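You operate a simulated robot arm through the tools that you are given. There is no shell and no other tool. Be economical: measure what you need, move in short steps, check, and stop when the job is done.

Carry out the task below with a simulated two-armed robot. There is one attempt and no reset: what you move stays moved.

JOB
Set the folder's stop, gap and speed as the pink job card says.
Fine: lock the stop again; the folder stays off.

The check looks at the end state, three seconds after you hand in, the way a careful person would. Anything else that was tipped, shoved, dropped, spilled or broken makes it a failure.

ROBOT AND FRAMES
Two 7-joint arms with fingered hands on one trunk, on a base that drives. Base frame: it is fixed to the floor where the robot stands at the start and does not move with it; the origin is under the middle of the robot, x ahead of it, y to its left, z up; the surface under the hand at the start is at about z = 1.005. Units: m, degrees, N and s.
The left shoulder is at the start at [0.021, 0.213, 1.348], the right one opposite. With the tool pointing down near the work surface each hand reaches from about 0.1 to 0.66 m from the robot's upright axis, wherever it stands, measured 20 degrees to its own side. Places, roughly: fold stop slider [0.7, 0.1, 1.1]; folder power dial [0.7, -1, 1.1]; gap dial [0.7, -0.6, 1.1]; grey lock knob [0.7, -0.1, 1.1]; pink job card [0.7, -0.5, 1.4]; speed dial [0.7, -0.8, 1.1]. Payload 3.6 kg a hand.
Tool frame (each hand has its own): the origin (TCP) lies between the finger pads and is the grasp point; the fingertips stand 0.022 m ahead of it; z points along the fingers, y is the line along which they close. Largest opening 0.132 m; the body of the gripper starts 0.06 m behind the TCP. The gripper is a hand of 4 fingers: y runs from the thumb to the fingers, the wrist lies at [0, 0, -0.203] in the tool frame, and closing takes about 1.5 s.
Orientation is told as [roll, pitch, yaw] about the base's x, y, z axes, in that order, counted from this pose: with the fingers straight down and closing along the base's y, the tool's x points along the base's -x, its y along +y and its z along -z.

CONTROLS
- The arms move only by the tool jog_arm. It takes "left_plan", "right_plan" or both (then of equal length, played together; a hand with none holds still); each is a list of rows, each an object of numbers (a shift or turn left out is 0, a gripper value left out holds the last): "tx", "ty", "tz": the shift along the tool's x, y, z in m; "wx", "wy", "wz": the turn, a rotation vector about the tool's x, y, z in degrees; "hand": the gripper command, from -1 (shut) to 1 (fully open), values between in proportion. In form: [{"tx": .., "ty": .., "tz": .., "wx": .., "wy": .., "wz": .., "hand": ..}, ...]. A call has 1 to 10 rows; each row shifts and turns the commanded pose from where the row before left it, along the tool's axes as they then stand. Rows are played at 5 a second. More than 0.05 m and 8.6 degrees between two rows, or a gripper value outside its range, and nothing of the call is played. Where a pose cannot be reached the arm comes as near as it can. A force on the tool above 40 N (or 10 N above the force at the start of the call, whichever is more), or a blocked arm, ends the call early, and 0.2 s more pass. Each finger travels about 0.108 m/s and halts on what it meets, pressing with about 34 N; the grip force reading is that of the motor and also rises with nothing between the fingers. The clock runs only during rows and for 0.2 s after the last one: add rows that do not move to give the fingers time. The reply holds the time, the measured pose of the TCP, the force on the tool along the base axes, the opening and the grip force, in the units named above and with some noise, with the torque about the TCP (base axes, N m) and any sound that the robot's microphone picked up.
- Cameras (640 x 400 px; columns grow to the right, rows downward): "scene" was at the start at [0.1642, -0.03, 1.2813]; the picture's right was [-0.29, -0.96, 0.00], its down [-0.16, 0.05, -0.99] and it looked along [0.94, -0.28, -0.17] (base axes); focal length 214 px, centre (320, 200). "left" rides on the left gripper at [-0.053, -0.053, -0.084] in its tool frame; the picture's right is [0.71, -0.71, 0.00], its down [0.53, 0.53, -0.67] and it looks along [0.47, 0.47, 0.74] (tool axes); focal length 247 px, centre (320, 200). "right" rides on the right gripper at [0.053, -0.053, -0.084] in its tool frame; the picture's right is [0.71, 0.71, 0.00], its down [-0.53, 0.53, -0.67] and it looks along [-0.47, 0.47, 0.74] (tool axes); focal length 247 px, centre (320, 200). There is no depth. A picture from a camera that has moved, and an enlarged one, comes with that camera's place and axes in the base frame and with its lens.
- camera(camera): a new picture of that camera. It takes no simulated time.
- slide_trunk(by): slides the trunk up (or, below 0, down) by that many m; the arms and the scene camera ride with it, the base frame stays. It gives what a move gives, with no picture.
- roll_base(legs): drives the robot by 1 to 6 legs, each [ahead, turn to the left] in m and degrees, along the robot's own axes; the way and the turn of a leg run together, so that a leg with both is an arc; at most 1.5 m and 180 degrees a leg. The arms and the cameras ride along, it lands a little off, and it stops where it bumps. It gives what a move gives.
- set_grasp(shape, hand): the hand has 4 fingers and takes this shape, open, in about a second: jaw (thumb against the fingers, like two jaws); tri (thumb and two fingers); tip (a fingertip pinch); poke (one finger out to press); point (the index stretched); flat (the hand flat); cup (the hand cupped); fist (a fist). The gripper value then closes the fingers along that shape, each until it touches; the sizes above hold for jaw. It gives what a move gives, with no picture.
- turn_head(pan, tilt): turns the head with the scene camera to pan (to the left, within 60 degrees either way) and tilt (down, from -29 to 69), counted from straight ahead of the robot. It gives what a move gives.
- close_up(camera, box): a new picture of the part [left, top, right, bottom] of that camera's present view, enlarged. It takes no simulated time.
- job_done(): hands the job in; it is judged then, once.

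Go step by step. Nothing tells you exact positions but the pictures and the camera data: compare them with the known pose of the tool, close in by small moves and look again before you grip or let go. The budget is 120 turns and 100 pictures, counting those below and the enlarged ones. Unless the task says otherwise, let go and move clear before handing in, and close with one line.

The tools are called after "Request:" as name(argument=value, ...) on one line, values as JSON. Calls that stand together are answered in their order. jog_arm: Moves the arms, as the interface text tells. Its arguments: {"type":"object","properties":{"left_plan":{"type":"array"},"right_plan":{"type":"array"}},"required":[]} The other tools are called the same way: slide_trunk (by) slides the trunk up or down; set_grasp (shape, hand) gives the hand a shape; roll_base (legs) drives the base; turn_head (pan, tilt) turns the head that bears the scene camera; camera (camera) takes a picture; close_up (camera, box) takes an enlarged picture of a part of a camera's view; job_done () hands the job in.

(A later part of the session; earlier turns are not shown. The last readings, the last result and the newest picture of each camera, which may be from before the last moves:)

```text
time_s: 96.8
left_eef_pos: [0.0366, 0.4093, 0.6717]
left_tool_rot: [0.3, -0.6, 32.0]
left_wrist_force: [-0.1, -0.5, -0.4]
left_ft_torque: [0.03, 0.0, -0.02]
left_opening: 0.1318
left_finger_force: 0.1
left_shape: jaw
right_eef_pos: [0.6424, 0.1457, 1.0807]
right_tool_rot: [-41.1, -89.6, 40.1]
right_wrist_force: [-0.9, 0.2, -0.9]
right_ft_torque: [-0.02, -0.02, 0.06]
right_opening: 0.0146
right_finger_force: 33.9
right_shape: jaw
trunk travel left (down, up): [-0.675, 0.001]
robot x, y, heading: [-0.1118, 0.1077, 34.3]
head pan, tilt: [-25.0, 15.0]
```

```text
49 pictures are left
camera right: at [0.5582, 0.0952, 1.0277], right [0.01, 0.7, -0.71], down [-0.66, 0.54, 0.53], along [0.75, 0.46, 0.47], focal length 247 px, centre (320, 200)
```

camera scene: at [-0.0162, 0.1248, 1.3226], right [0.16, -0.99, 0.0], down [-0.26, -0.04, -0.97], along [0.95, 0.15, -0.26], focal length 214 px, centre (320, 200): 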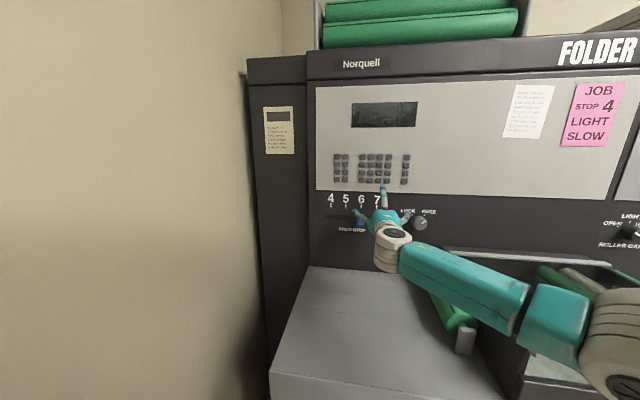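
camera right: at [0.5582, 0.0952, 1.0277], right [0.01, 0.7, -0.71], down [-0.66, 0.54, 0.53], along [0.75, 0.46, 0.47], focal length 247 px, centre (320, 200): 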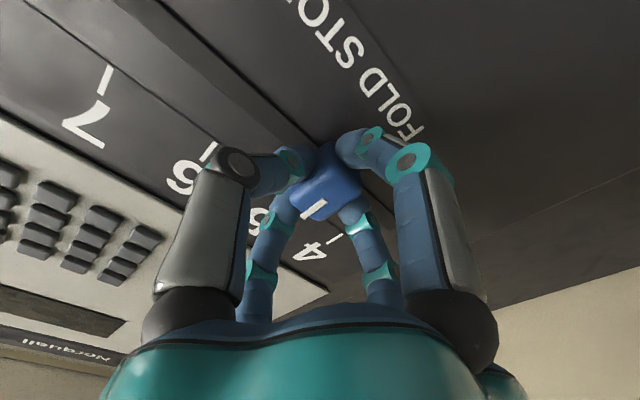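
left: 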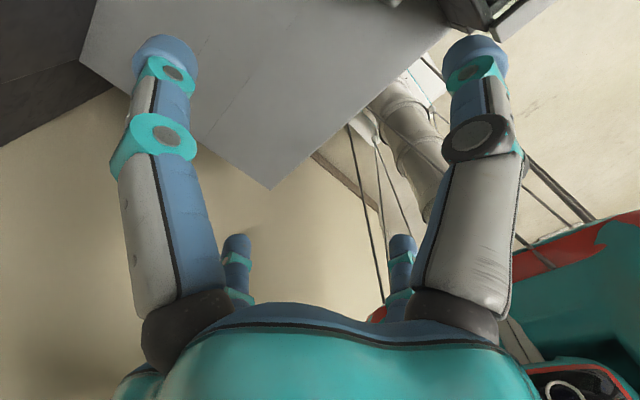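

Request:
jog_arm(right_plan=[{"ty": 0.01}, {"ty": 0.01}, {"ty": 0.01}, {"ty": 0.01}, {"ty": 0.009}, {}])

Request:
camera(camera="right")

Request:
close_up(camera="scene", box=[270, 180, 410, 260])

```text
time_s: 98.2
left_eef_pos: [0.0376, 0.4095, 0.6726]
left_tool_rot: [0.4, -0.6, 32.1]
left_wrist_force: [1.0, -1.1, 0.5]
left_ft_torque: [0.02, -0.01, -0.03]
left_opening: 0.1321
left_finger_force: 0.1
left_shape: jaw
right_eef_pos: [0.6433, 0.1951, 1.0813]
right_tool_rot: [-37.3, -89.6, 36.6]
right_wrist_force: [-3.4, 2.4, -4.1]
right_ft_torque: [0.01, 0.08, 0.12]
right_opening: 0.0147
right_finger_force: 34.2
right_shape: jaw
trunk travel left (down, up): [-0.675, 0.001]
robot x, y, heading: [-0.1154, 0.1075, 34.0]
head pan, tilt: [-25.0, 15.0]
```

```text
48 pictures are left
camera right: at [0.5583, 0.144, 1.0278], right [0.01, 0.7, -0.71], down [-0.66, 0.54, 0.53], along [0.75, 0.46, 0.47], focal length 247 px, centre (320, 200)
```

right: 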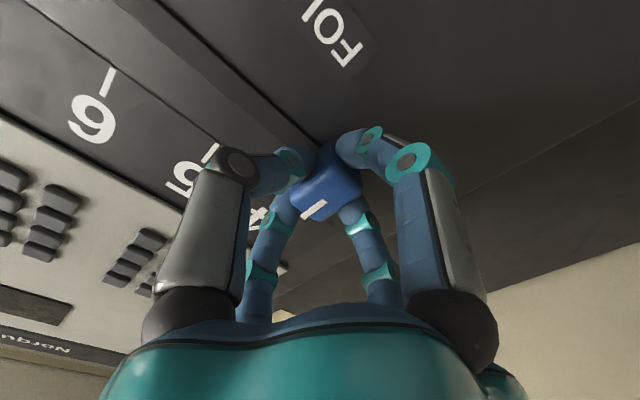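

```text
4.57 times, centred on (340, 220) of scene
camera zoom: at [0.0414, 0.1638, 1.3226], right [0.16, -0.99, 0.0], down [-0.26, -0.04, -0.97], along [0.95, 0.15, -0.26], focal length 980 px, centre (229, 109)
```

zoom: 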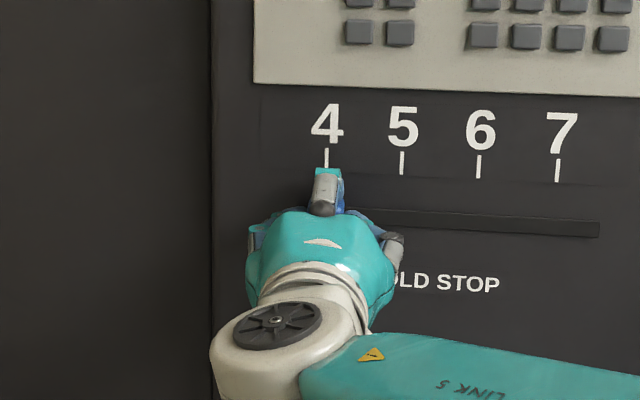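

Request:
jog_arm(right_plan=[{"hand": -0.3}, {"hand": 0.2}, {"hand": 0.6}, {"hand": 1}, {"hand": 1}, {"tz": -0.02}, {"tz": -0.02}, {}])

Request:
camera(camera="right")

Request:
close_up(camera="right", box=[190, 80, 440, 240])

```text
time_s: 100.0
left_eef_pos: [0.037, 0.4086, 0.6729]
left_tool_rot: [0.3, -0.5, 32.0]
left_wrist_force: [0.1, 0.4, 0.1]
left_ft_torque: [0.03, 0.0, 0.0]
left_opening: 0.132
left_finger_force: 0.0
left_shape: jaw
right_eef_pos: [0.6032, 0.1967, 1.081]
right_tool_rot: [-38.4, -89.6, 37.6]
right_wrist_force: [0.5, -0.5, -1.0]
right_ft_torque: [0.02, -0.03, 0.0]
right_opening: 0.1321
right_finger_force: 0.0
right_shape: jaw
trunk travel left (down, up): [-0.675, 0.001]
robot x, y, heading: [-0.1112, 0.1082, 34.2]
head pan, tilt: [-25.0, 15.0]
```

```text
46 pictures are left
camera right: at [0.5181, 0.1443, 1.0279], right [0.01, 0.7, -0.71], down [-0.66, 0.54, 0.53], along [0.75, 0.46, 0.47], focal length 247 px, centre (320, 200)
```

right: 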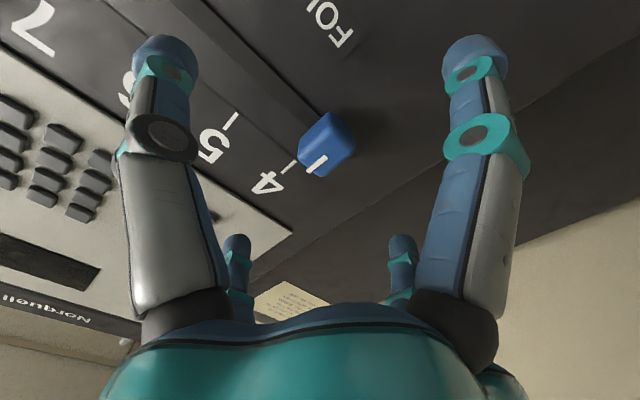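

```text
2.50 times, centred on (315, 160) of right
camera zoom: at [0.5181, 0.1443, 1.0279], right [0.01, 0.7, -0.71], down [-0.66, 0.54, 0.53], along [0.75, 0.46, 0.47], focal length 617 px, centre (332, 300)
```

zoom: 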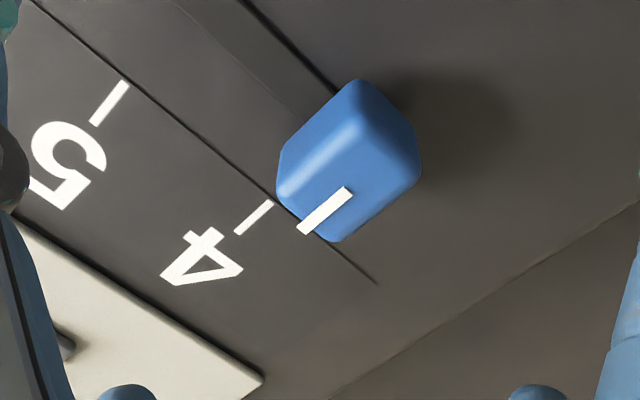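

The stop pointer is on 4 (same offset as it had at 6). Now I retract, back up and go to the lock knob.

Request:
jog_arm(right_plan=[{"tz": -0.03}, {"tz": -0.03}, {}])

Request:
roll_base(legs=[[-0.11, 0]])

Request:
jog_arm(right_plan=[{"ty": -0.03}, {"ty": -0.03}, {"ty": -0.03}, {"ty": -0.03}, {"ty": -0.03}, {"ty": -0.03}, {}])

Request:
camera(camera="right")

```text
time_s: 100.8
left_eef_pos: [0.0364, 0.4097, 0.6717]
left_tool_rot: [0.3, -0.6, 32.0]
left_wrist_force: [-0.5, -0.3, 0.8]
left_ft_torque: [0.02, 0.0, 0.01]
left_opening: 0.1318
left_finger_force: 0.0
left_shape: jaw
right_eef_pos: [0.5408, 0.1962, 1.0807]
right_tool_rot: [-45.8, -89.6, 45.0]
right_wrist_force: [0.6, 0.2, 1.0]
right_ft_torque: [-0.02, 0.04, 0.02]
right_opening: 0.1319
right_finger_force: 0.1
right_shape: jaw
trunk travel left (down, up): [-0.675, 0.001]
robot x, y, heading: [-0.1128, 0.1092, 34.1]
head pan, tilt: [-25.0, 15.0]
```

```text
time_s: 102.0
left_eef_pos: [-0.0543, 0.3481, 0.6741]
left_tool_rot: [0.3, -0.7, 32.3]
left_wrist_force: [0.2, -0.3, 0.8]
left_ft_torque: [0.03, -0.02, -0.04]
left_opening: 0.132
left_finger_force: 0.1
left_shape: jaw
right_eef_pos: [0.4495, 0.1363, 1.0816]
right_tool_rot: [-42.0, -89.7, 41.3]
right_wrist_force: [0.5, -0.3, -1.5]
right_ft_torque: [0.03, -0.01, 0.02]
right_opening: 0.132
right_finger_force: 0.1
right_shape: jaw
trunk travel left (down, up): [-0.675, 0.001]
robot x, y, heading: [-0.2061, 0.0445, 34.2]
head pan, tilt: [-25.0, 15.0]
```

```text
time_s: 103.6
left_eef_pos: [-0.0537, 0.348, 0.6727]
left_tool_rot: [0.4, -0.6, 32.3]
left_wrist_force: [-0.4, -0.3, -0.1]
left_ft_torque: [0.01, 0.0, -0.01]
left_opening: 0.1322
left_finger_force: 0.0
left_shape: jaw
right_eef_pos: [0.4499, -0.0404, 1.0852]
right_tool_rot: [-40.1, -89.7, 39.6]
right_wrist_force: [-0.4, 0.5, -0.1]
right_ft_torque: [-0.02, -0.04, 0.03]
right_opening: 0.132
right_finger_force: 0.2
right_shape: jaw
trunk travel left (down, up): [-0.675, 0.001]
robot x, y, heading: [-0.2034, 0.0473, 34.2]
head pan, tilt: [-25.0, 15.0]
```

```text
44 pictures are left
camera right: at [0.3654, -0.0921, 1.0323], right [0.0, 0.7, -0.71], down [-0.66, 0.54, 0.53], along [0.75, 0.47, 0.47], focal length 247 px, centre (320, 200)
```

right: 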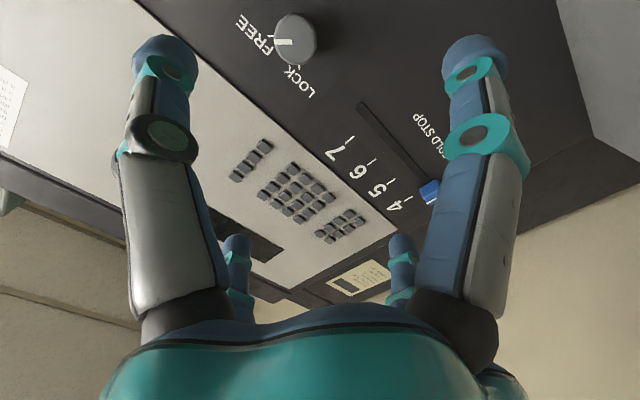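

Request:
jog_arm(right_plan=[{"ty": -0.02, "tz": 0.03}, {"ty": -0.02, "tz": 0.03, "tx": 0.002}, {"tz": 0.03, "tx": 0.002}, {"tz": 0.03}, {"tz": 0.025}, {}])

Request:
camera(camera="right")

```text
time_s: 105.0
left_eef_pos: [-0.055, 0.348, 0.6729]
left_tool_rot: [0.4, -0.8, 32.2]
left_wrist_force: [-0.3, -0.1, -0.6]
left_ft_torque: [0.03, -0.03, 0.03]
left_opening: 0.132
left_finger_force: 0.2
left_shape: jaw
right_eef_pos: [0.5917, -0.0838, 1.0805]
right_tool_rot: [-41.3, -89.6, 40.6]
right_wrist_force: [0.7, 0.0, -0.4]
right_ft_torque: [0.0, 0.01, 0.02]
right_opening: 0.1318
right_finger_force: 0.1
right_shape: jaw
trunk travel left (down, up): [-0.675, 0.001]
robot x, y, heading: [-0.2057, 0.042, 34.3]
head pan, tilt: [-25.0, 15.0]
```

```text
43 pictures are left
camera right: at [0.5076, -0.135, 1.0273], right [0.0, 0.7, -0.71], down [-0.66, 0.54, 0.53], along [0.75, 0.47, 0.47], focal length 247 px, centre (320, 200)
```

right: 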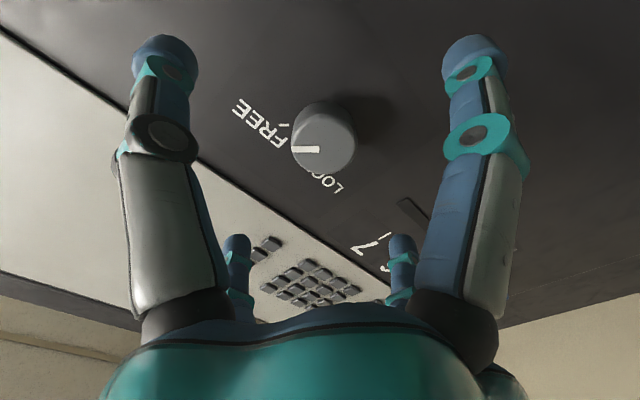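

Request:
jog_arm(right_plan=[{"tz": 0.02, "ty": 0.001}, {"tz": 0.02, "ty": 0.001}, {"tz": 0.014}, {"hand": 0.2}, {"hand": -0.1}, {"hand": -0.4}, {"hand": -0.5}, {"hand": -0.5}, {}])

Request:
camera(camera="right")

```text
time_s: 107.0
left_eef_pos: [-0.0549, 0.3484, 0.6717]
left_tool_rot: [0.4, -0.6, 32.3]
left_wrist_force: [-0.2, -0.3, -0.7]
left_ft_torque: [0.0, 0.0, 0.0]
left_opening: 0.1317
left_finger_force: 0.1
left_shape: jaw
right_eef_pos: [0.6476, -0.084, 1.0782]
right_tool_rot: [-39.7, -89.6, 39.1]
right_wrist_force: [2.4, -0.8, -0.5]
right_ft_torque: [-0.01, -0.07, 0.02]
right_opening: 0.0333
right_finger_force: 34.0
right_shape: jaw
trunk travel left (down, up): [-0.675, 0.001]
robot x, y, heading: [-0.2005, 0.0473, 34.4]
head pan, tilt: [-25.0, 15.0]
```

```text
42 pictures are left
camera right: at [0.5628, -0.1347, 1.0246], right [0.0, 0.7, -0.71], down [-0.66, 0.54, 0.53], along [0.75, 0.47, 0.47], focal length 247 px, centre (320, 200)
```

right: 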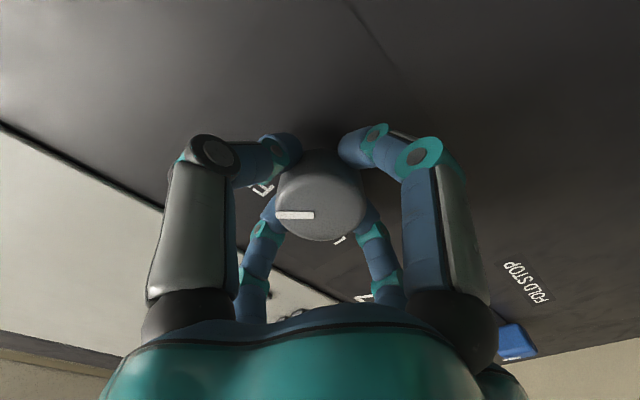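

Gripped. I turn it back counter-clockwise toward LOCK in two stages.

Request:
jog_arm(right_plan=[{"wz": -8}, {"wz": -8}, {"wz": -8}, {"wz": -8}, {"wz": -8}, {"wz": -8}, {}])

Request:
jog_arm(right_plan=[{"wz": -8}, {"wz": -8}, {"wz": -8}, {"wz": -8}, {"wz": -7}, {}])

Request:
camera(camera="right")

```text
time_s: 108.6
left_eef_pos: [-0.0542, 0.348, 0.6728]
left_tool_rot: [0.3, -0.7, 32.2]
left_wrist_force: [0.0, 0.0, 0.1]
left_ft_torque: [0.02, -0.01, 0.01]
left_opening: 0.1321
left_finger_force: 0.2
left_shape: jaw
right_eef_pos: [0.647, -0.0853, 1.0803]
right_tool_rot: [-89.8, -41.7, 89.3]
right_wrist_force: [6.9, -2.3, 9.6]
right_ft_torque: [0.02, -0.23, 0.01]
right_opening: 0.0329
right_finger_force: 33.9
right_shape: jaw
trunk travel left (down, up): [-0.675, 0.001]
robot x, y, heading: [-0.2021, 0.0453, 34.5]
head pan, tilt: [-25.0, 15.0]
```

```text
time_s: 110.0
left_eef_pos: [-0.0552, 0.3483, 0.6726]
left_tool_rot: [0.3, -0.7, 32.2]
left_wrist_force: [0.1, -0.2, -0.3]
left_ft_torque: [0.03, 0.0, -0.02]
left_opening: 0.1318
left_finger_force: 0.0
left_shape: jaw
right_eef_pos: [0.6464, -0.0835, 1.0817]
right_tool_rot: [-90.2, -2.7, 89.4]
right_wrist_force: [14.1, -1.9, 22.4]
right_ft_torque: [0.03, -0.51, 0.08]
right_opening: 0.0329
right_finger_force: 34.0
right_shape: jaw
trunk travel left (down, up): [-0.675, 0.001]
robot x, y, heading: [-0.2044, 0.046, 34.2]
head pan, tilt: [-25.0, 15.0]
```

```text
41 pictures are left
camera right: at [0.5624, -0.1365, 1.1319], right [-0.01, -0.67, -0.74], down [-0.66, 0.56, -0.5], along [0.75, 0.49, -0.45], focal length 247 px, centre (320, 200)
```

right: 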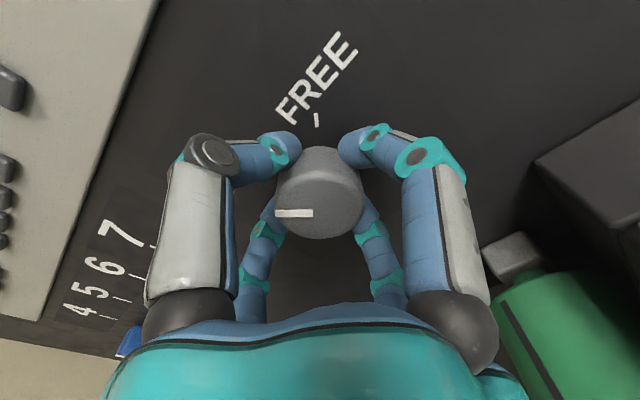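

The pointer is back at the same angle as originally (LOCK). I release, retract and verify.

Request:
jog_arm(right_plan=[{"hand": -0.2}, {"hand": 0.3}, {"hand": 1}, {"hand": 1}, {"hand": 1}, {"tz": -0.03}, {"tz": -0.03}, {"tz": -0.03}, {}])

Request:
camera(camera="right")

```text
time_s: 112.0
left_eef_pos: [-0.0541, 0.3484, 0.6732]
left_tool_rot: [0.4, -0.6, 32.2]
left_wrist_force: [-0.5, 0.3, -0.1]
left_ft_torque: [-0.02, 0.01, -0.01]
left_opening: 0.132
left_finger_force: 0.0
left_shape: jaw
right_eef_pos: [0.5575, -0.084, 1.0785]
right_tool_rot: [-89.6, -2.7, 89.5]
right_wrist_force: [0.6, 0.3, -0.4]
right_ft_torque: [0.0, -0.02, 0.0]
right_opening: 0.1318
right_finger_force: 0.1
right_shape: jaw
trunk travel left (down, up): [-0.675, 0.001]
robot x, y, heading: [-0.2043, 0.0468, 34.0]
head pan, tilt: [-25.0, 15.0]
```

```text
40 pictures are left
camera right: at [0.4738, -0.1374, 1.1303], right [-0.01, -0.67, -0.74], down [-0.66, 0.56, -0.5], along [0.75, 0.49, -0.45], focal length 247 px, centre (320, 200)
```

right: 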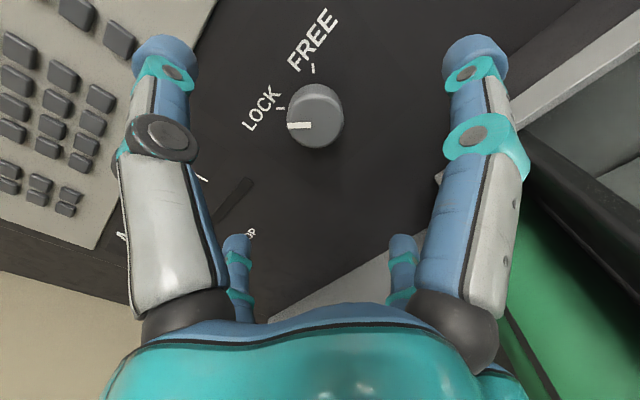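

The stop is set and locked. Next I raise and retract the right hand for travel and take a look at the dials' surroundings.

Request:
jog_arm(right_plan=[{"ty": -0.03, "tz": -0.02}, {"ty": -0.03, "tz": -0.03}, {"ty": -0.03, "tz": -0.03}, {"ty": -0.02, "tz": -0.02}, {"wz": 8}, {"wz": 8}, {"wz": 8}, {"wz": 8}, {"wz": 8}, {}])

Request:
roll_base(legs=[[-0.15, 0], [0, 24], [-0.4, 0]])

Request:
camera(camera="scene")

```text
time_s: 114.2
left_eef_pos: [-0.0547, 0.349, 0.672]
left_tool_rot: [0.4, -0.7, 32.2]
left_wrist_force: [0.7, 0.6, -0.7]
left_ft_torque: [0.0, 0.01, -0.01]
left_opening: 0.132
left_finger_force: 0.0
left_shape: jaw
right_eef_pos: [0.4574, -0.088, 1.1892]
right_tool_rot: [-89.6, -42.9, 89.1]
right_wrist_force: [0.7, -1.0, -1.2]
right_ft_torque: [-0.01, 0.02, 0.03]
right_opening: 0.1318
right_finger_force: 0.0
right_shape: jaw
trunk travel left (down, up): [-0.675, 0.001]
robot x, y, heading: [-0.2053, 0.0484, 34.4]
head pan, tilt: [-25.0, 15.0]
```

```text
time_s: 117.5
left_eef_pos: [-0.3481, 0.2491, 0.6748]
left_tool_rot: [0.4, -1.1, 56.8]
left_wrist_force: [0.1, -0.4, -0.3]
left_ft_torque: [0.06, -0.04, -0.02]
left_opening: 0.1321
left_finger_force: 0.1
left_shape: jaw
right_eef_pos: [0.2954, 0.0635, 1.1945]
right_tool_rot: [-90.0, -42.9, 114.1]
right_wrist_force: [0.2, -0.6, 0.8]
right_ft_torque: [-0.03, 0.0, 0.01]
right_opening: 0.1319
right_finger_force: 0.1
right_shape: jaw
trunk travel left (down, up): [-0.675, 0.001]
robot x, y, heading: [-0.348, -0.0918, 56.5]
head pan, tilt: [-25.0, 15.0]
stopped in leg 3: the robot was blocked; the commanded pose is now the measured one
```

```text
39 pictures are left
camera scene: at [-0.2328, 0.0143, 1.3235], right [0.52, -0.85, 0.0], down [-0.22, -0.13, -0.97], along [0.82, 0.51, -0.25], focal length 214 px, centre (320, 200)
```

scene: 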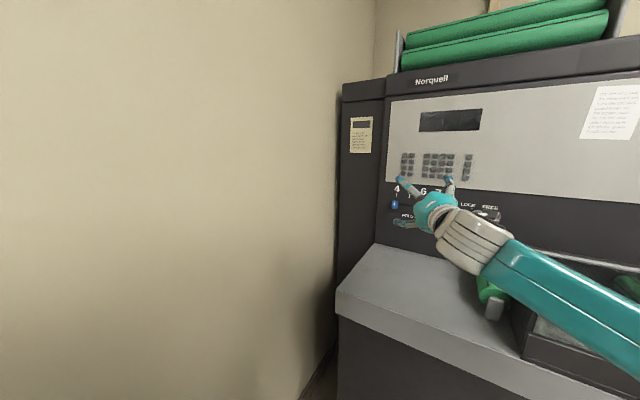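

Request:
roll_base(legs=[[-0.3, 0]])

```text
time_s: 119.6
left_eef_pos: [-0.5119, 0.0007, 0.6751]
left_tool_rot: [0.4, -1.0, 56.4]
left_wrist_force: [-0.3, 0.1, 0.9]
left_ft_torque: [0.01, 0.0, -0.01]
left_opening: 0.132
left_finger_force: 0.0
left_shape: jaw
right_eef_pos: [0.1339, -0.1885, 1.1919]
right_tool_rot: [-89.7, -42.8, 113.5]
right_wrist_force: [-0.6, 0.1, -0.3]
right_ft_torque: [0.0, -0.02, 0.02]
right_opening: 0.132
right_finger_force: 0.0
right_shape: jaw
trunk travel left (down, up): [-0.675, 0.001]
robot x, y, heading: [-0.512, -0.3429, 56.4]
head pan, tilt: [-25.0, 15.0]
```

A retry works. I continue the detour to the right side and then approach the dials.

Request:
roll_base(legs=[[-0.28, 0]])

Request:
roll_base(legs=[[0, -48]])

Request:
camera(camera="scene")

```text
time_s: 121.5
left_eef_pos: [-0.6638, -0.2326, 0.6749]
left_tool_rot: [0.4, -0.9, 56.0]
left_wrist_force: [-0.6, -0.5, 0.7]
left_ft_torque: [0.0, 0.02, -0.04]
left_opening: 0.1318
left_finger_force: 0.0
left_shape: jaw
right_eef_pos: [-0.0207, -0.4234, 1.1921]
right_tool_rot: [-89.9, -43.0, 113.2]
right_wrist_force: [-0.5, -0.6, 0.8]
right_ft_torque: [-0.01, 0.0, 0.0]
right_opening: 0.1318
right_finger_force: 0.0
right_shape: jaw
trunk travel left (down, up): [-0.675, 0.001]
robot x, y, heading: [-0.6683, -0.5778, 55.9]
head pan, tilt: [-25.0, 15.0]
```

```text
time_s: 124.1
left_eef_pos: [-0.4087, -0.3469, 0.6754]
left_tool_rot: [0.5, -0.8, 8.5]
left_wrist_force: [0.0, 0.6, -0.6]
left_ft_torque: [-0.03, 0.0, 0.0]
left_opening: 0.1322
left_finger_force: 0.1
left_shape: jaw
right_eef_pos: [-0.1155, -0.9515, 1.1922]
right_tool_rot: [-89.7, -42.8, 65.5]
right_wrist_force: [0.7, -0.3, 0.3]
right_ft_torque: [-0.01, -0.01, -0.03]
right_opening: 0.1321
right_finger_force: 0.1
right_shape: jaw
trunk travel left (down, up): [-0.675, 0.001]
robot x, y, heading: [-0.6672, -0.5421, 8.6]
head pan, tilt: [-25.0, 15.0]
```

```text
38 pictures are left
camera scene: at [-0.506, -0.5611, 1.3226], right [-0.28, -0.96, 0.0], down [-0.25, 0.07, -0.97], along [0.93, -0.27, -0.26], focal length 214 px, centre (320, 200)
```

scene: 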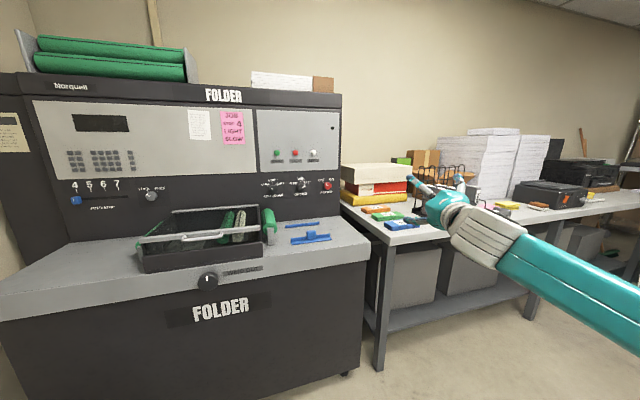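

Request:
roll_base(legs=[[0.42, 0]])

Request:
roll_base(legs=[[0, 26]])

Request:
camera(camera="right")

Request:
camera(camera="scene")

```text
time_s: 126.8
left_eef_pos: [0.0238, -0.2858, 0.6748]
left_tool_rot: [0.4, -0.8, 8.1]
left_wrist_force: [0.5, -0.6, -0.4]
left_ft_torque: [0.0, 0.0, 0.02]
left_opening: 0.1324
left_finger_force: 0.0
left_shape: jaw
right_eef_pos: [0.3126, -0.8936, 1.192]
right_tool_rot: [-89.6, -42.7, 65.1]
right_wrist_force: [0.0, -0.1, 0.0]
right_ft_torque: [-0.01, 0.02, -0.04]
right_opening: 0.1321
right_finger_force: 0.0
right_shape: jaw
trunk travel left (down, up): [-0.675, 0.001]
robot x, y, heading: [-0.2391, -0.4827, 7.7]
head pan, tilt: [-25.0, 15.0]
```

```text
time_s: 128.5
left_eef_pos: [-0.0868, -0.1922, 0.6747]
left_tool_rot: [0.4, -0.8, 33.5]
left_wrist_force: [0.5, 0.7, -0.2]
left_ft_torque: [0.01, -0.01, -0.01]
left_opening: 0.1323
left_finger_force: 0.2
left_shape: jaw
right_eef_pos: [0.4341, -0.6157, 1.193]
right_tool_rot: [-89.7, -42.9, 90.7]
right_wrist_force: [0.7, -0.2, -0.7]
right_ft_torque: [-0.01, 0.03, 0.02]
right_opening: 0.1321
right_finger_force: 0.1
right_shape: jaw
trunk travel left (down, up): [-0.675, 0.001]
robot x, y, heading: [-0.2284, -0.492, 33.5]
head pan, tilt: [-25.0, 15.0]
```

```text
37 pictures are left
camera right: at [0.3509, -0.6918, 1.1958], right [0.0, -0.04, -1.0], down [-0.68, 0.73, -0.03], along [0.73, 0.68, -0.03], focal length 247 px, centre (320, 200)
```

right: 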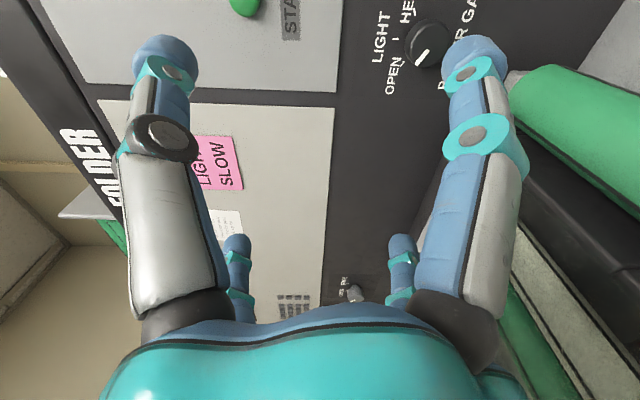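

```text
36 pictures are left
camera scene: at [-0.0779, -0.4411, 1.3227], right [0.15, -0.99, 0.0], down [-0.26, -0.04, -0.97], along [0.95, 0.14, -0.26], focal length 214 px, centre (320, 200)
```

scene: 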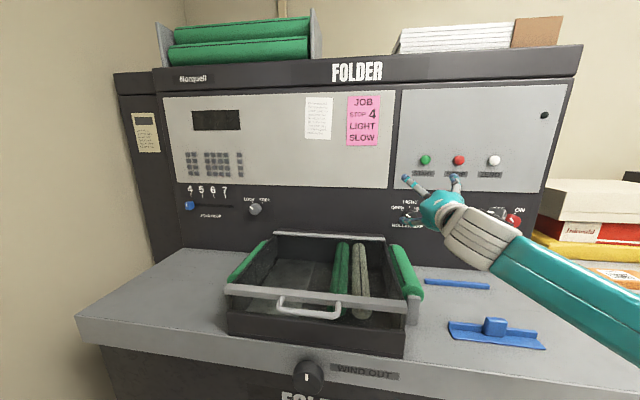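

Gap dial at about [0.65, -0.639, 1.080]. I move to a standoff in front of it.

Request:
jog_arm(right_plan=[{"tx": 0.0186, "ty": 0.0136, "tz": 0.03}, {"tx": 0.0186, "ty": 0.0136, "tz": 0.03}, {"tx": 0.0186, "ty": 0.0136, "tz": 0.03}, {"tx": 0.0186, "ty": 0.0136, "tz": 0.03}, {"tx": 0.0186, "ty": 0.0136, "tz": 0.03}, {}])

Request:
camera(camera="right")

```text
time_s: 129.9
left_eef_pos: [-0.087, -0.1927, 0.6751]
left_tool_rot: [0.3, -0.8, 33.6]
left_wrist_force: [0.5, 0.4, -0.3]
left_ft_torque: [0.03, -0.02, -0.01]
left_opening: 0.1317
left_finger_force: 0.1
left_shape: jaw
right_eef_pos: [0.583, -0.635, 1.0812]
right_tool_rot: [-89.7, -42.9, 90.8]
right_wrist_force: [-0.2, 0.4, 0.4]
right_ft_torque: [0.03, 0.02, 0.0]
right_opening: 0.132
right_finger_force: 0.1
right_shape: jaw
trunk travel left (down, up): [-0.675, 0.001]
robot x, y, heading: [-0.2323, -0.4983, 33.4]
head pan, tilt: [-25.0, 15.0]
```

```text
35 pictures are left
camera right: at [0.5008, -0.7101, 1.0836], right [0.0, -0.04, -1.0], down [-0.68, 0.73, -0.03], along [0.73, 0.68, -0.03], focal length 247 px, centre (320, 200)
```

right: 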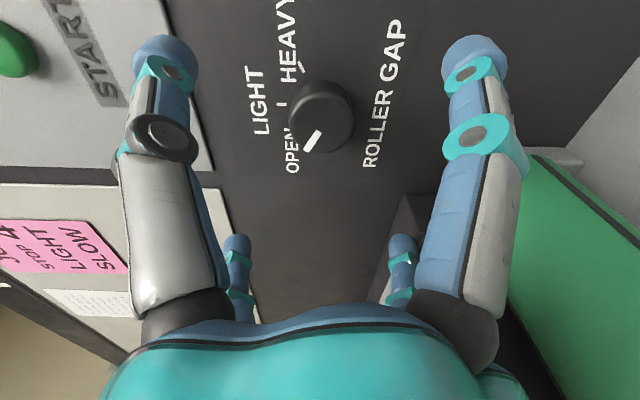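

Request:
jog_arm(right_plan=[{"tx": 0.006, "ty": -0.003}, {"tz": 0.02}, {"tz": 0.02}, {"tz": 0.022}, {}])

Request:
camera(camera="right")

```text
time_s: 131.1
left_eef_pos: [-0.0868, -0.1923, 0.6745]
left_tool_rot: [0.5, -0.8, 33.5]
left_wrist_force: [-0.2, -0.5, 0.0]
left_ft_torque: [-0.04, -0.03, 0.02]
left_opening: 0.132
left_finger_force: 0.0
left_shape: jaw
right_eef_pos: [0.6494, -0.644, 1.0784]
right_tool_rot: [-89.9, -42.9, 90.7]
right_wrist_force: [0.3, 0.7, 0.0]
right_ft_torque: [0.04, -0.01, 0.01]
right_opening: 0.1322
right_finger_force: 0.0
right_shape: jaw
trunk travel left (down, up): [-0.675, 0.001]
robot x, y, heading: [-0.2305, -0.4945, 33.5]
head pan, tilt: [-25.0, 15.0]
```

```text
34 pictures are left
camera right: at [0.5656, -0.7186, 1.0808], right [0.0, -0.04, -1.0], down [-0.68, 0.73, -0.03], along [0.73, 0.68, -0.03], focal length 247 px, centre (320, 200)
```

right: 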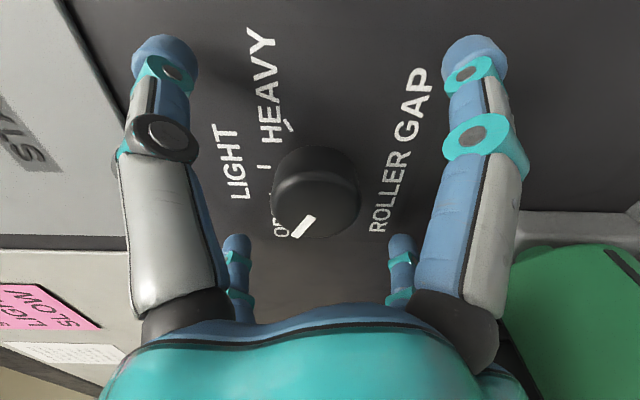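

Request:
jog_arm(right_plan=[{"hand": 0.2}, {"hand": -0.1}, {"hand": -0.4}, {"hand": -0.6}, {"hand": -0.6}, {}])

Request:
jog_arm(right_plan=[{"wz": 8}, {"wz": 8}, {"wz": 8}, {"wz": 8}, {"wz": 8}, {"wz": 5}, {}])

Request:
camera(camera="right")

```text
time_s: 132.5
left_eef_pos: [-0.0861, -0.1919, 0.6764]
left_tool_rot: [0.5, -0.8, 33.6]
left_wrist_force: [0.0, -1.0, -0.6]
left_ft_torque: [0.0, 0.0, 0.0]
left_opening: 0.1319
left_finger_force: 0.0
left_shape: jaw
right_eef_pos: [0.649, -0.6429, 1.0762]
right_tool_rot: [-89.7, -42.8, 90.5]
right_wrist_force: [2.6, -0.5, -0.4]
right_ft_torque: [0.01, -0.08, -0.1]
right_opening: 0.0354
right_finger_force: 33.9
right_shape: jaw
trunk travel left (down, up): [-0.675, 0.001]
robot x, y, heading: [-0.2296, -0.4954, 33.5]
head pan, tilt: [-25.0, 15.0]
```

```text
time_s: 134.1
left_eef_pos: [-0.0849, -0.1922, 0.6745]
left_tool_rot: [0.4, -0.7, 33.7]
left_wrist_force: [0.1, 0.3, -0.3]
left_ft_torque: [0.0, 0.01, 0.0]
left_opening: 0.1319
left_finger_force: 0.1
left_shape: jaw
right_eef_pos: [0.6486, -0.6407, 1.0764]
right_tool_rot: [-82.1, -87.9, 83.0]
right_wrist_force: [14.0, 1.3, 2.7]
right_ft_torque: [0.03, -0.08, -0.03]
right_opening: 0.0353
right_finger_force: 33.8
right_shape: jaw
trunk travel left (down, up): [-0.675, 0.001]
robot x, y, heading: [-0.2337, -0.4937, 33.8]
head pan, tilt: [-25.0, 15.0]
```

```text
33 pictures are left
camera right: at [0.5651, -0.6959, 1.0252], right [-0.01, 0.68, -0.73], down [-0.67, 0.53, 0.51], along [0.74, 0.5, 0.45], focal length 247 px, centre (320, 200)
```

right: 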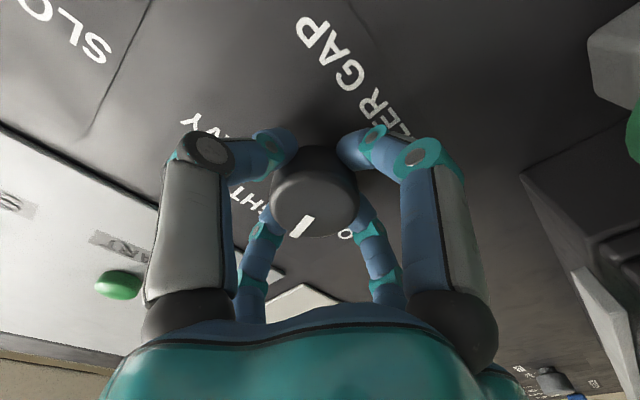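

The OPEN/HEAVY ticks are at about ±58°, so the pointer is still ~14° left of LIGHT. I turn a further 14° and check.

Request:
jog_arm(right_plan=[{"wz": 7}, {"wz": 7}, {}])

Request:
close_up(camera="right", box=[220, 100, 420, 260])

```text
time_s: 134.9
left_eef_pos: [-0.0864, -0.1913, 0.6751]
left_tool_rot: [0.5, -0.8, 33.7]
left_wrist_force: [-0.2, 0.0, 0.1]
left_ft_torque: [0.03, 0.02, 0.02]
left_opening: 0.1319
left_finger_force: 0.0
left_shape: jaw
right_eef_pos: [0.648, -0.6401, 1.0768]
right_tool_rot: [88.5, -78.2, -87.6]
right_wrist_force: [13.1, 5.5, 3.2]
right_ft_torque: [0.0, -0.15, -0.01]
right_opening: 0.0356
right_finger_force: 34.1
right_shape: jaw
trunk travel left (down, up): [-0.675, 0.001]
robot x, y, heading: [-0.2345, -0.4948, 33.5]
head pan, tilt: [-25.0, 15.0]
```

```text
2.50 times, centred on (320, 180) of right
camera zoom: at [0.5649, -0.6813, 1.0136], right [-0.02, 0.84, -0.55], down [-0.67, 0.4, 0.63], along [0.74, 0.38, 0.56], focal length 617 px, centre (320, 250)
```

zoom: 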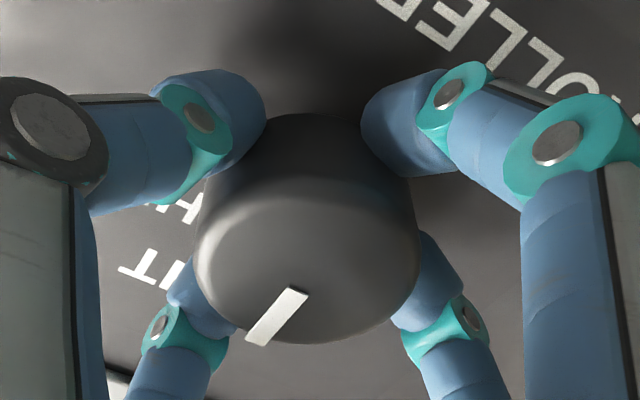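

The pointer is now vertical at LIGHT. I release, retract and verify.

Request:
jog_arm(right_plan=[{"hand": -0.2}, {"hand": 0.3}, {"hand": 1}, {"hand": 1}, {"hand": 1}, {"tz": -0.03}, {"tz": -0.03}, {"tz": -0.02}, {}])

Request:
camera(camera="right")

Request:
close_up(camera="scene", box=[370, 180, 540, 250])

```text
time_s: 136.9
left_eef_pos: [-0.0855, -0.1927, 0.6754]
left_tool_rot: [0.6, -0.6, 33.7]
left_wrist_force: [0.4, 0.6, -0.4]
left_ft_torque: [-0.02, -0.02, 0.03]
left_opening: 0.132
left_finger_force: 0.0
left_shape: jaw
right_eef_pos: [0.5659, -0.6427, 1.079]
right_tool_rot: [88.6, -78.0, -87.8]
right_wrist_force: [-0.5, -0.3, 1.1]
right_ft_torque: [-0.01, 0.02, -0.01]
right_opening: 0.132
right_finger_force: 0.0
right_shape: jaw
trunk travel left (down, up): [-0.675, 0.001]
robot x, y, heading: [-0.2311, -0.4977, 33.6]
head pan, tilt: [-25.0, 15.0]
```

```text
31 pictures are left
camera right: at [0.4826, -0.6844, 1.015], right [-0.01, 0.84, -0.55], down [-0.67, 0.4, 0.63], along [0.74, 0.38, 0.56], focal length 247 px, centre (320, 200)
```

right: 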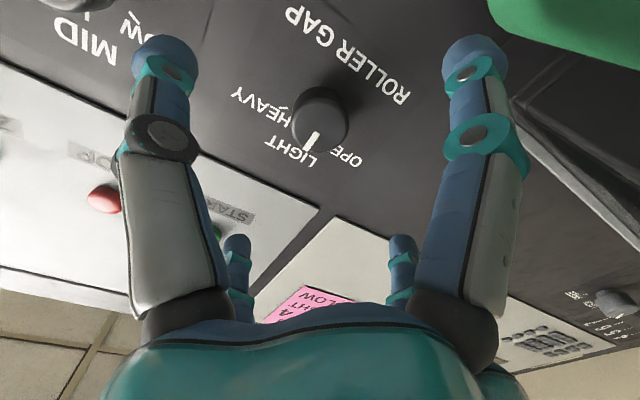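

```text
3.76 times, centred on (455, 215) of scene
camera zoom: at [-0.0769, -0.4407, 1.3226], right [0.15, -0.99, 0.0], down [-0.26, -0.04, -0.97], along [0.95, 0.14, -0.26], focal length 807 px, centre (-188, 144)
```

zoom: 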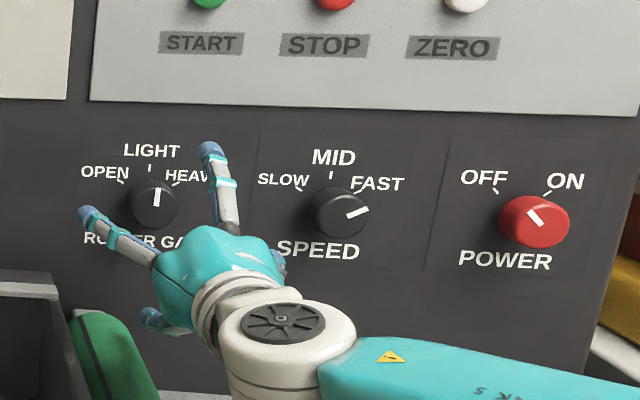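

Gap is at LIGHT. Speed dial is near [0.65, -0.795, 1.08], pointing FAST; I lift and retract the hand, then shift the base right.

Request:
jog_arm(right_plan=[{"tz": -0.03, "tx": -0.025}, {"tz": -0.03, "tx": -0.025}, {"tx": -0.025, "tz": -0.02}, {}])

Request:
roll_base(legs=[[0, 36]])

Request:
roll_base(legs=[[-0.2, 0]])

Request:
roll_base(legs=[[0, -43]])

```text
time_s: 137.9
left_eef_pos: [-0.0864, -0.1929, 0.675]
left_tool_rot: [0.6, -0.9, 33.6]
left_wrist_force: [0.3, -0.2, 0.2]
left_ft_torque: [0.0, 0.02, -0.04]
left_opening: 0.1319
left_finger_force: 0.1
left_shape: jaw
right_eef_pos: [0.4854, -0.6594, 1.1496]
right_tool_rot: [88.7, -78.1, -87.7]
right_wrist_force: [0.9, 0.3, 0.5]
right_ft_torque: [0.0, -0.02, 0.03]
right_opening: 0.1319
right_finger_force: 0.1
right_shape: jaw
trunk travel left (down, up): [-0.675, 0.001]
robot x, y, heading: [-0.2312, -0.4965, 33.4]
head pan, tilt: [-25.0, 15.0]
```

```text
time_s: 140.1
left_eef_pos: [-0.2961, -0.1616, 0.6744]
left_tool_rot: [0.5, -0.8, 70.2]
left_wrist_force: [0.4, 0.2, 0.2]
left_ft_torque: [-0.01, -0.02, 0.03]
left_opening: 0.132
left_finger_force: 0.1
left_shape: jaw
right_eef_pos: [0.4428, -0.1952, 1.1503]
right_tool_rot: [88.8, -78.1, -51.2]
right_wrist_force: [-0.2, -0.5, 0.3]
right_ft_torque: [0.0, -0.01, -0.02]
right_opening: 0.1318
right_finger_force: 0.1
right_shape: jaw
trunk travel left (down, up): [-0.675, 0.001]
robot x, y, heading: [-0.2091, -0.4996, 70.4]
head pan, tilt: [-25.0, 15.0]
```

```text
time_s: 141.7
left_eef_pos: [-0.3635, -0.3536, 0.6752]
left_tool_rot: [0.4, -0.7, 70.2]
left_wrist_force: [0.9, 0.0, 0.5]
left_ft_torque: [-0.02, 0.01, -0.01]
left_opening: 0.1324
left_finger_force: 0.0
left_shape: jaw
right_eef_pos: [0.3739, -0.3874, 1.1518]
right_tool_rot: [89.0, -78.1, -51.7]
right_wrist_force: [0.0, -0.1, 0.2]
right_ft_torque: [0.04, -0.01, 0.02]
right_opening: 0.1318
right_finger_force: 0.1
right_shape: jaw
trunk travel left (down, up): [-0.675, 0.001]
robot x, y, heading: [-0.277, -0.6941, 70.3]
head pan, tilt: [-25.0, 15.0]
```

```text
time_s: 144.1
left_eef_pos: [-0.1089, -0.3842, 0.6757]
left_tool_rot: [0.5, -0.8, 27.3]
left_wrist_force: [0.0, 0.4, 0.3]
left_ft_torque: [-0.03, 0.01, 0.01]
left_opening: 0.132
left_finger_force: 0.1
left_shape: jaw
right_eef_pos: [0.4101, -0.9126, 1.151]
right_tool_rot: [88.8, -78.2, -94.3]
right_wrist_force: [-0.4, -0.4, -1.1]
right_ft_torque: [0.03, 0.0, -0.01]
right_opening: 0.1318
right_finger_force: 0.0
right_shape: jaw
trunk travel left (down, up): [-0.675, 0.001]
robot x, y, heading: [-0.2881, -0.6664, 27.4]
head pan, tilt: [-25.0, 15.0]
```

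Request:
roll_base(legs=[[0.09, 0]])

Request:
jog_arm(right_plan=[{"tx": 0.018, "ty": 0.018, "wx": -2.7, "wy": 0.5}, {"tx": 0.018, "ty": 0.018, "wx": -2.7, "wy": 0.5}, {"tx": 0.018, "ty": 0.018, "tz": 0.02}, {"tx": 0.016, "ty": 0.018, "tz": 0.02}, {}])

Request:
camera(camera="right")

Request:
camera(camera="scene")

```text
time_s: 145.2
left_eef_pos: [-0.0261, -0.3413, 0.6765]
left_tool_rot: [0.5, -0.7, 27.3]
left_wrist_force: [0.6, -0.2, -0.3]
left_ft_torque: [0.0, 0.0, -0.06]
left_opening: 0.1321
left_finger_force: 0.0
left_shape: jaw
right_eef_pos: [0.492, -0.8687, 1.1505]
right_tool_rot: [88.5, -78.1, -94.0]
right_wrist_force: [-0.2, -0.3, -0.4]
right_ft_torque: [-0.01, -0.05, -0.01]
right_opening: 0.1319
right_finger_force: 0.0
right_shape: jaw
trunk travel left (down, up): [-0.675, 0.001]
robot x, y, heading: [-0.2133, -0.6256, 27.2]
head pan, tilt: [-25.0, 15.0]
```

```text
time_s: 146.4
left_eef_pos: [-0.0279, -0.342, 0.6762]
left_tool_rot: [0.6, -0.9, 27.4]
left_wrist_force: [-1.0, -0.5, 0.5]
left_ft_torque: [0.02, 0.0, -0.01]
left_opening: 0.132
left_finger_force: 0.1
left_shape: jaw
right_eef_pos: [0.5332, -0.7855, 1.098]
right_tool_rot: [89.7, -78.1, -89.6]
right_wrist_force: [-0.4, 0.0, -0.1]
right_ft_torque: [0.0, 0.03, 0.0]
right_opening: 0.1318
right_finger_force: 0.1
right_shape: jaw
trunk travel left (down, up): [-0.675, 0.001]
robot x, y, heading: [-0.2078, -0.6244, 27.3]
head pan, tilt: [-25.0, 15.0]
```

```text
29 pictures are left
camera right: at [0.4483, -0.8252, 1.0339], right [0.0, 0.84, -0.55], down [-0.67, 0.41, 0.62], along [0.74, 0.37, 0.56], focal length 247 px, centre (320, 200)
```

right: 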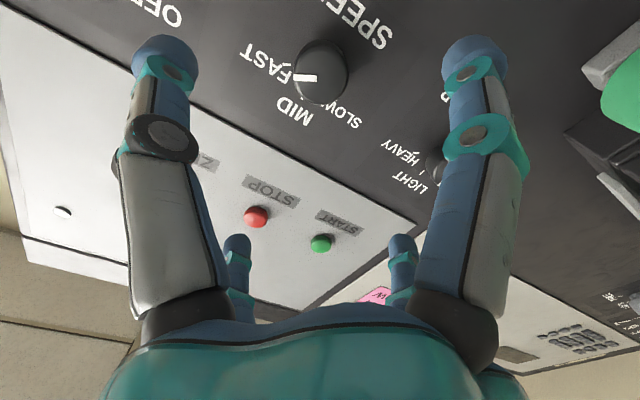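

```text
28 pictures are left
camera scene: at [-0.0477, -0.5878, 1.3227], right [0.04, -1.0, 0.0], down [-0.26, -0.01, -0.97], along [0.96, 0.04, -0.26], focal length 214 px, centre (320, 200)
```

scene: 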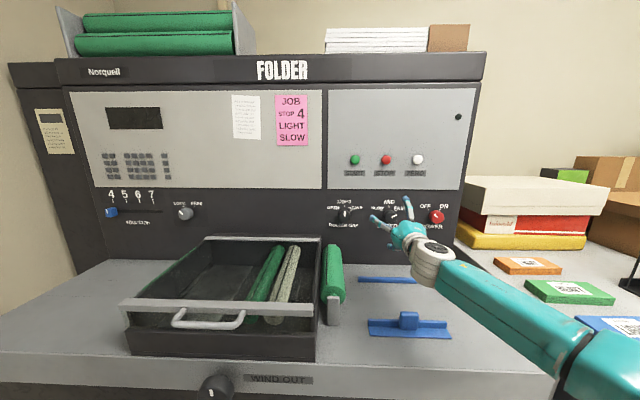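

Request:
jog_arm(right_plan=[{"tx": 0.009, "ty": -0.0075, "tz": 0.02}, {"tx": 0.0085, "ty": -0.007, "tz": 0.02}, {"tz": 0.015}, {}])

Request:
camera(camera="right")

```text
time_s: 147.4
left_eef_pos: [-0.0278, -0.343, 0.6766]
left_tool_rot: [0.4, -0.8, 27.2]
left_wrist_force: [0.8, 0.3, -1.0]
left_ft_torque: [0.0, 0.03, 0.0]
left_opening: 0.1321
left_finger_force: 0.0
left_shape: jaw
right_eef_pos: [0.588, -0.7941, 1.0793]
right_tool_rot: [89.5, -78.0, -89.6]
right_wrist_force: [0.2, 0.6, -0.3]
right_ft_torque: [-0.01, 0.0, 0.05]
right_opening: 0.1322
right_finger_force: 0.0
right_shape: jaw
trunk travel left (down, up): [-0.675, 0.001]
robot x, y, heading: [-0.2127, -0.6217, 27.4]
head pan, tilt: [-25.0, 15.0]
```

```text
27 pictures are left
camera right: at [0.5055, -0.8337, 1.0158], right [0.0, 0.84, -0.55], down [-0.67, 0.41, 0.62], along [0.74, 0.37, 0.56], focal length 247 px, centre (320, 200)
```

right: 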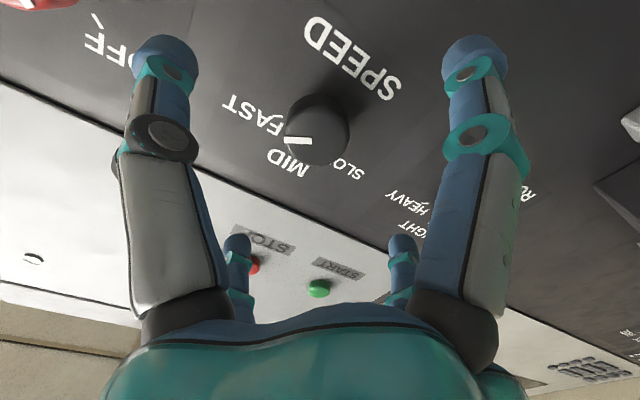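

Request:
jog_arm(right_plan=[{"tx": 0.002, "ty": -0.002, "tz": 0.02}, {"tz": 0.02}, {"tz": 0.018}, {"hand": 0.2}, {"hand": -0.1}, {"hand": -0.4}, {"hand": -0.6}, {"hand": -0.6}, {}])

Request:
camera(camera="right")

```text
time_s: 149.4
left_eef_pos: [-0.0266, -0.3425, 0.6775]
left_tool_rot: [0.5, -0.7, 27.3]
left_wrist_force: [0.6, 0.8, 0.2]
left_ft_torque: [-0.01, 0.0, 0.0]
left_opening: 0.132
left_finger_force: 0.0
left_shape: jaw
right_eef_pos: [0.6461, -0.7975, 1.0764]
right_tool_rot: [89.7, -78.1, -89.5]
right_wrist_force: [3.1, -0.6, 1.7]
right_ft_torque: [0.02, -0.06, -0.01]
right_opening: 0.0323
right_finger_force: 33.8
right_shape: jaw
trunk travel left (down, up): [-0.675, 0.001]
robot x, y, heading: [-0.2088, -0.6217, 27.7]
head pan, tilt: [-25.0, 15.0]
```

```text
26 pictures are left
camera right: at [0.5626, -0.8372, 1.0133], right [0.0, 0.84, -0.55], down [-0.67, 0.41, 0.62], along [0.74, 0.37, 0.56], focal length 247 px, centre (320, 200)
```

right: 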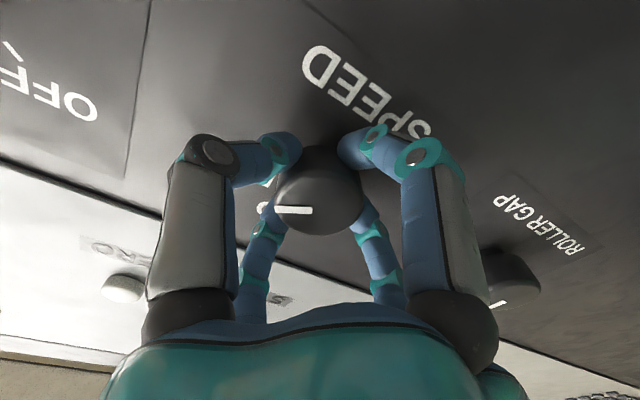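

Gripped with the pointer at +57°. I turn counter-clockwise in stages.

Request:
jog_arm(right_plan=[{"wz": -8}, {"wz": -8}, {"wz": -8}, {"wz": -8}, {"wz": -8}, {"wz": -8}, {}])

Request:
jog_arm(right_plan=[{"wz": -8}, {"wz": -8}, {"wz": -8}, {"wz": -8}, {"wz": -8}, {"wz": -8}, {}])

Request:
camera(camera="right")

```text
time_s: 151.0
left_eef_pos: [-0.0284, -0.3421, 0.6761]
left_tool_rot: [0.5, -0.8, 27.3]
left_wrist_force: [0.1, -1.3, -0.1]
left_ft_torque: [0.03, -0.02, 0.02]
left_opening: 0.1323
left_finger_force: 0.0
left_shape: jaw
right_eef_pos: [0.6459, -0.7979, 1.0784]
right_tool_rot: [-90.4, -53.8, 90.2]
right_wrist_force: [13.4, -10.0, 18.4]
right_ft_torque: [0.06, -0.29, -0.16]
right_opening: 0.0324
right_finger_force: 34.3
right_shape: jaw
trunk travel left (down, up): [-0.675, 0.001]
robot x, y, heading: [-0.2063, -0.6247, 27.5]
head pan, tilt: [-25.0, 15.0]
```

```text
time_s: 152.6
left_eef_pos: [-0.0295, -0.3431, 0.6767]
left_tool_rot: [0.4, -0.9, 27.4]
left_wrist_force: [-0.9, 0.0, 0.8]
left_ft_torque: [-0.03, 0.0, -0.01]
left_opening: 0.1318
left_finger_force: 0.0
left_shape: jaw
right_eef_pos: [0.6463, -0.7987, 1.0809]
right_tool_rot: [-90.6, -5.7, 89.9]
right_wrist_force: [9.0, -8.9, 23.7]
right_ft_torque: [0.01, -0.39, -0.02]
right_opening: 0.0322
right_finger_force: 34.3
right_shape: jaw
trunk travel left (down, up): [-0.675, 0.001]
robot x, y, heading: [-0.2065, -0.6232, 27.4]
head pan, tilt: [-25.0, 15.0]
```

```text
25 pictures are left
camera right: at [0.5617, -0.8552, 1.127], right [0.0, -0.63, -0.77], down [-0.66, 0.58, -0.48], along [0.75, 0.51, -0.42], focal length 247 px, centre (320, 200)
```

right: 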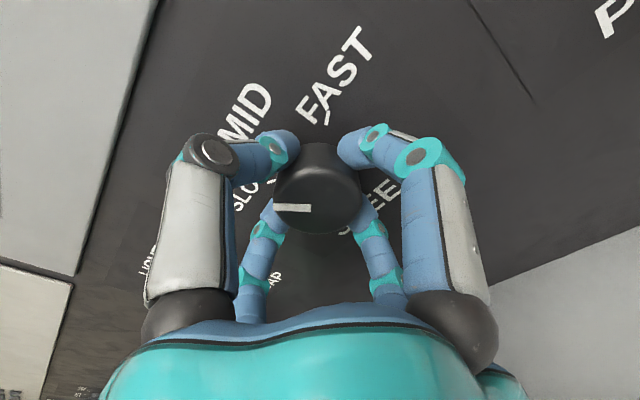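

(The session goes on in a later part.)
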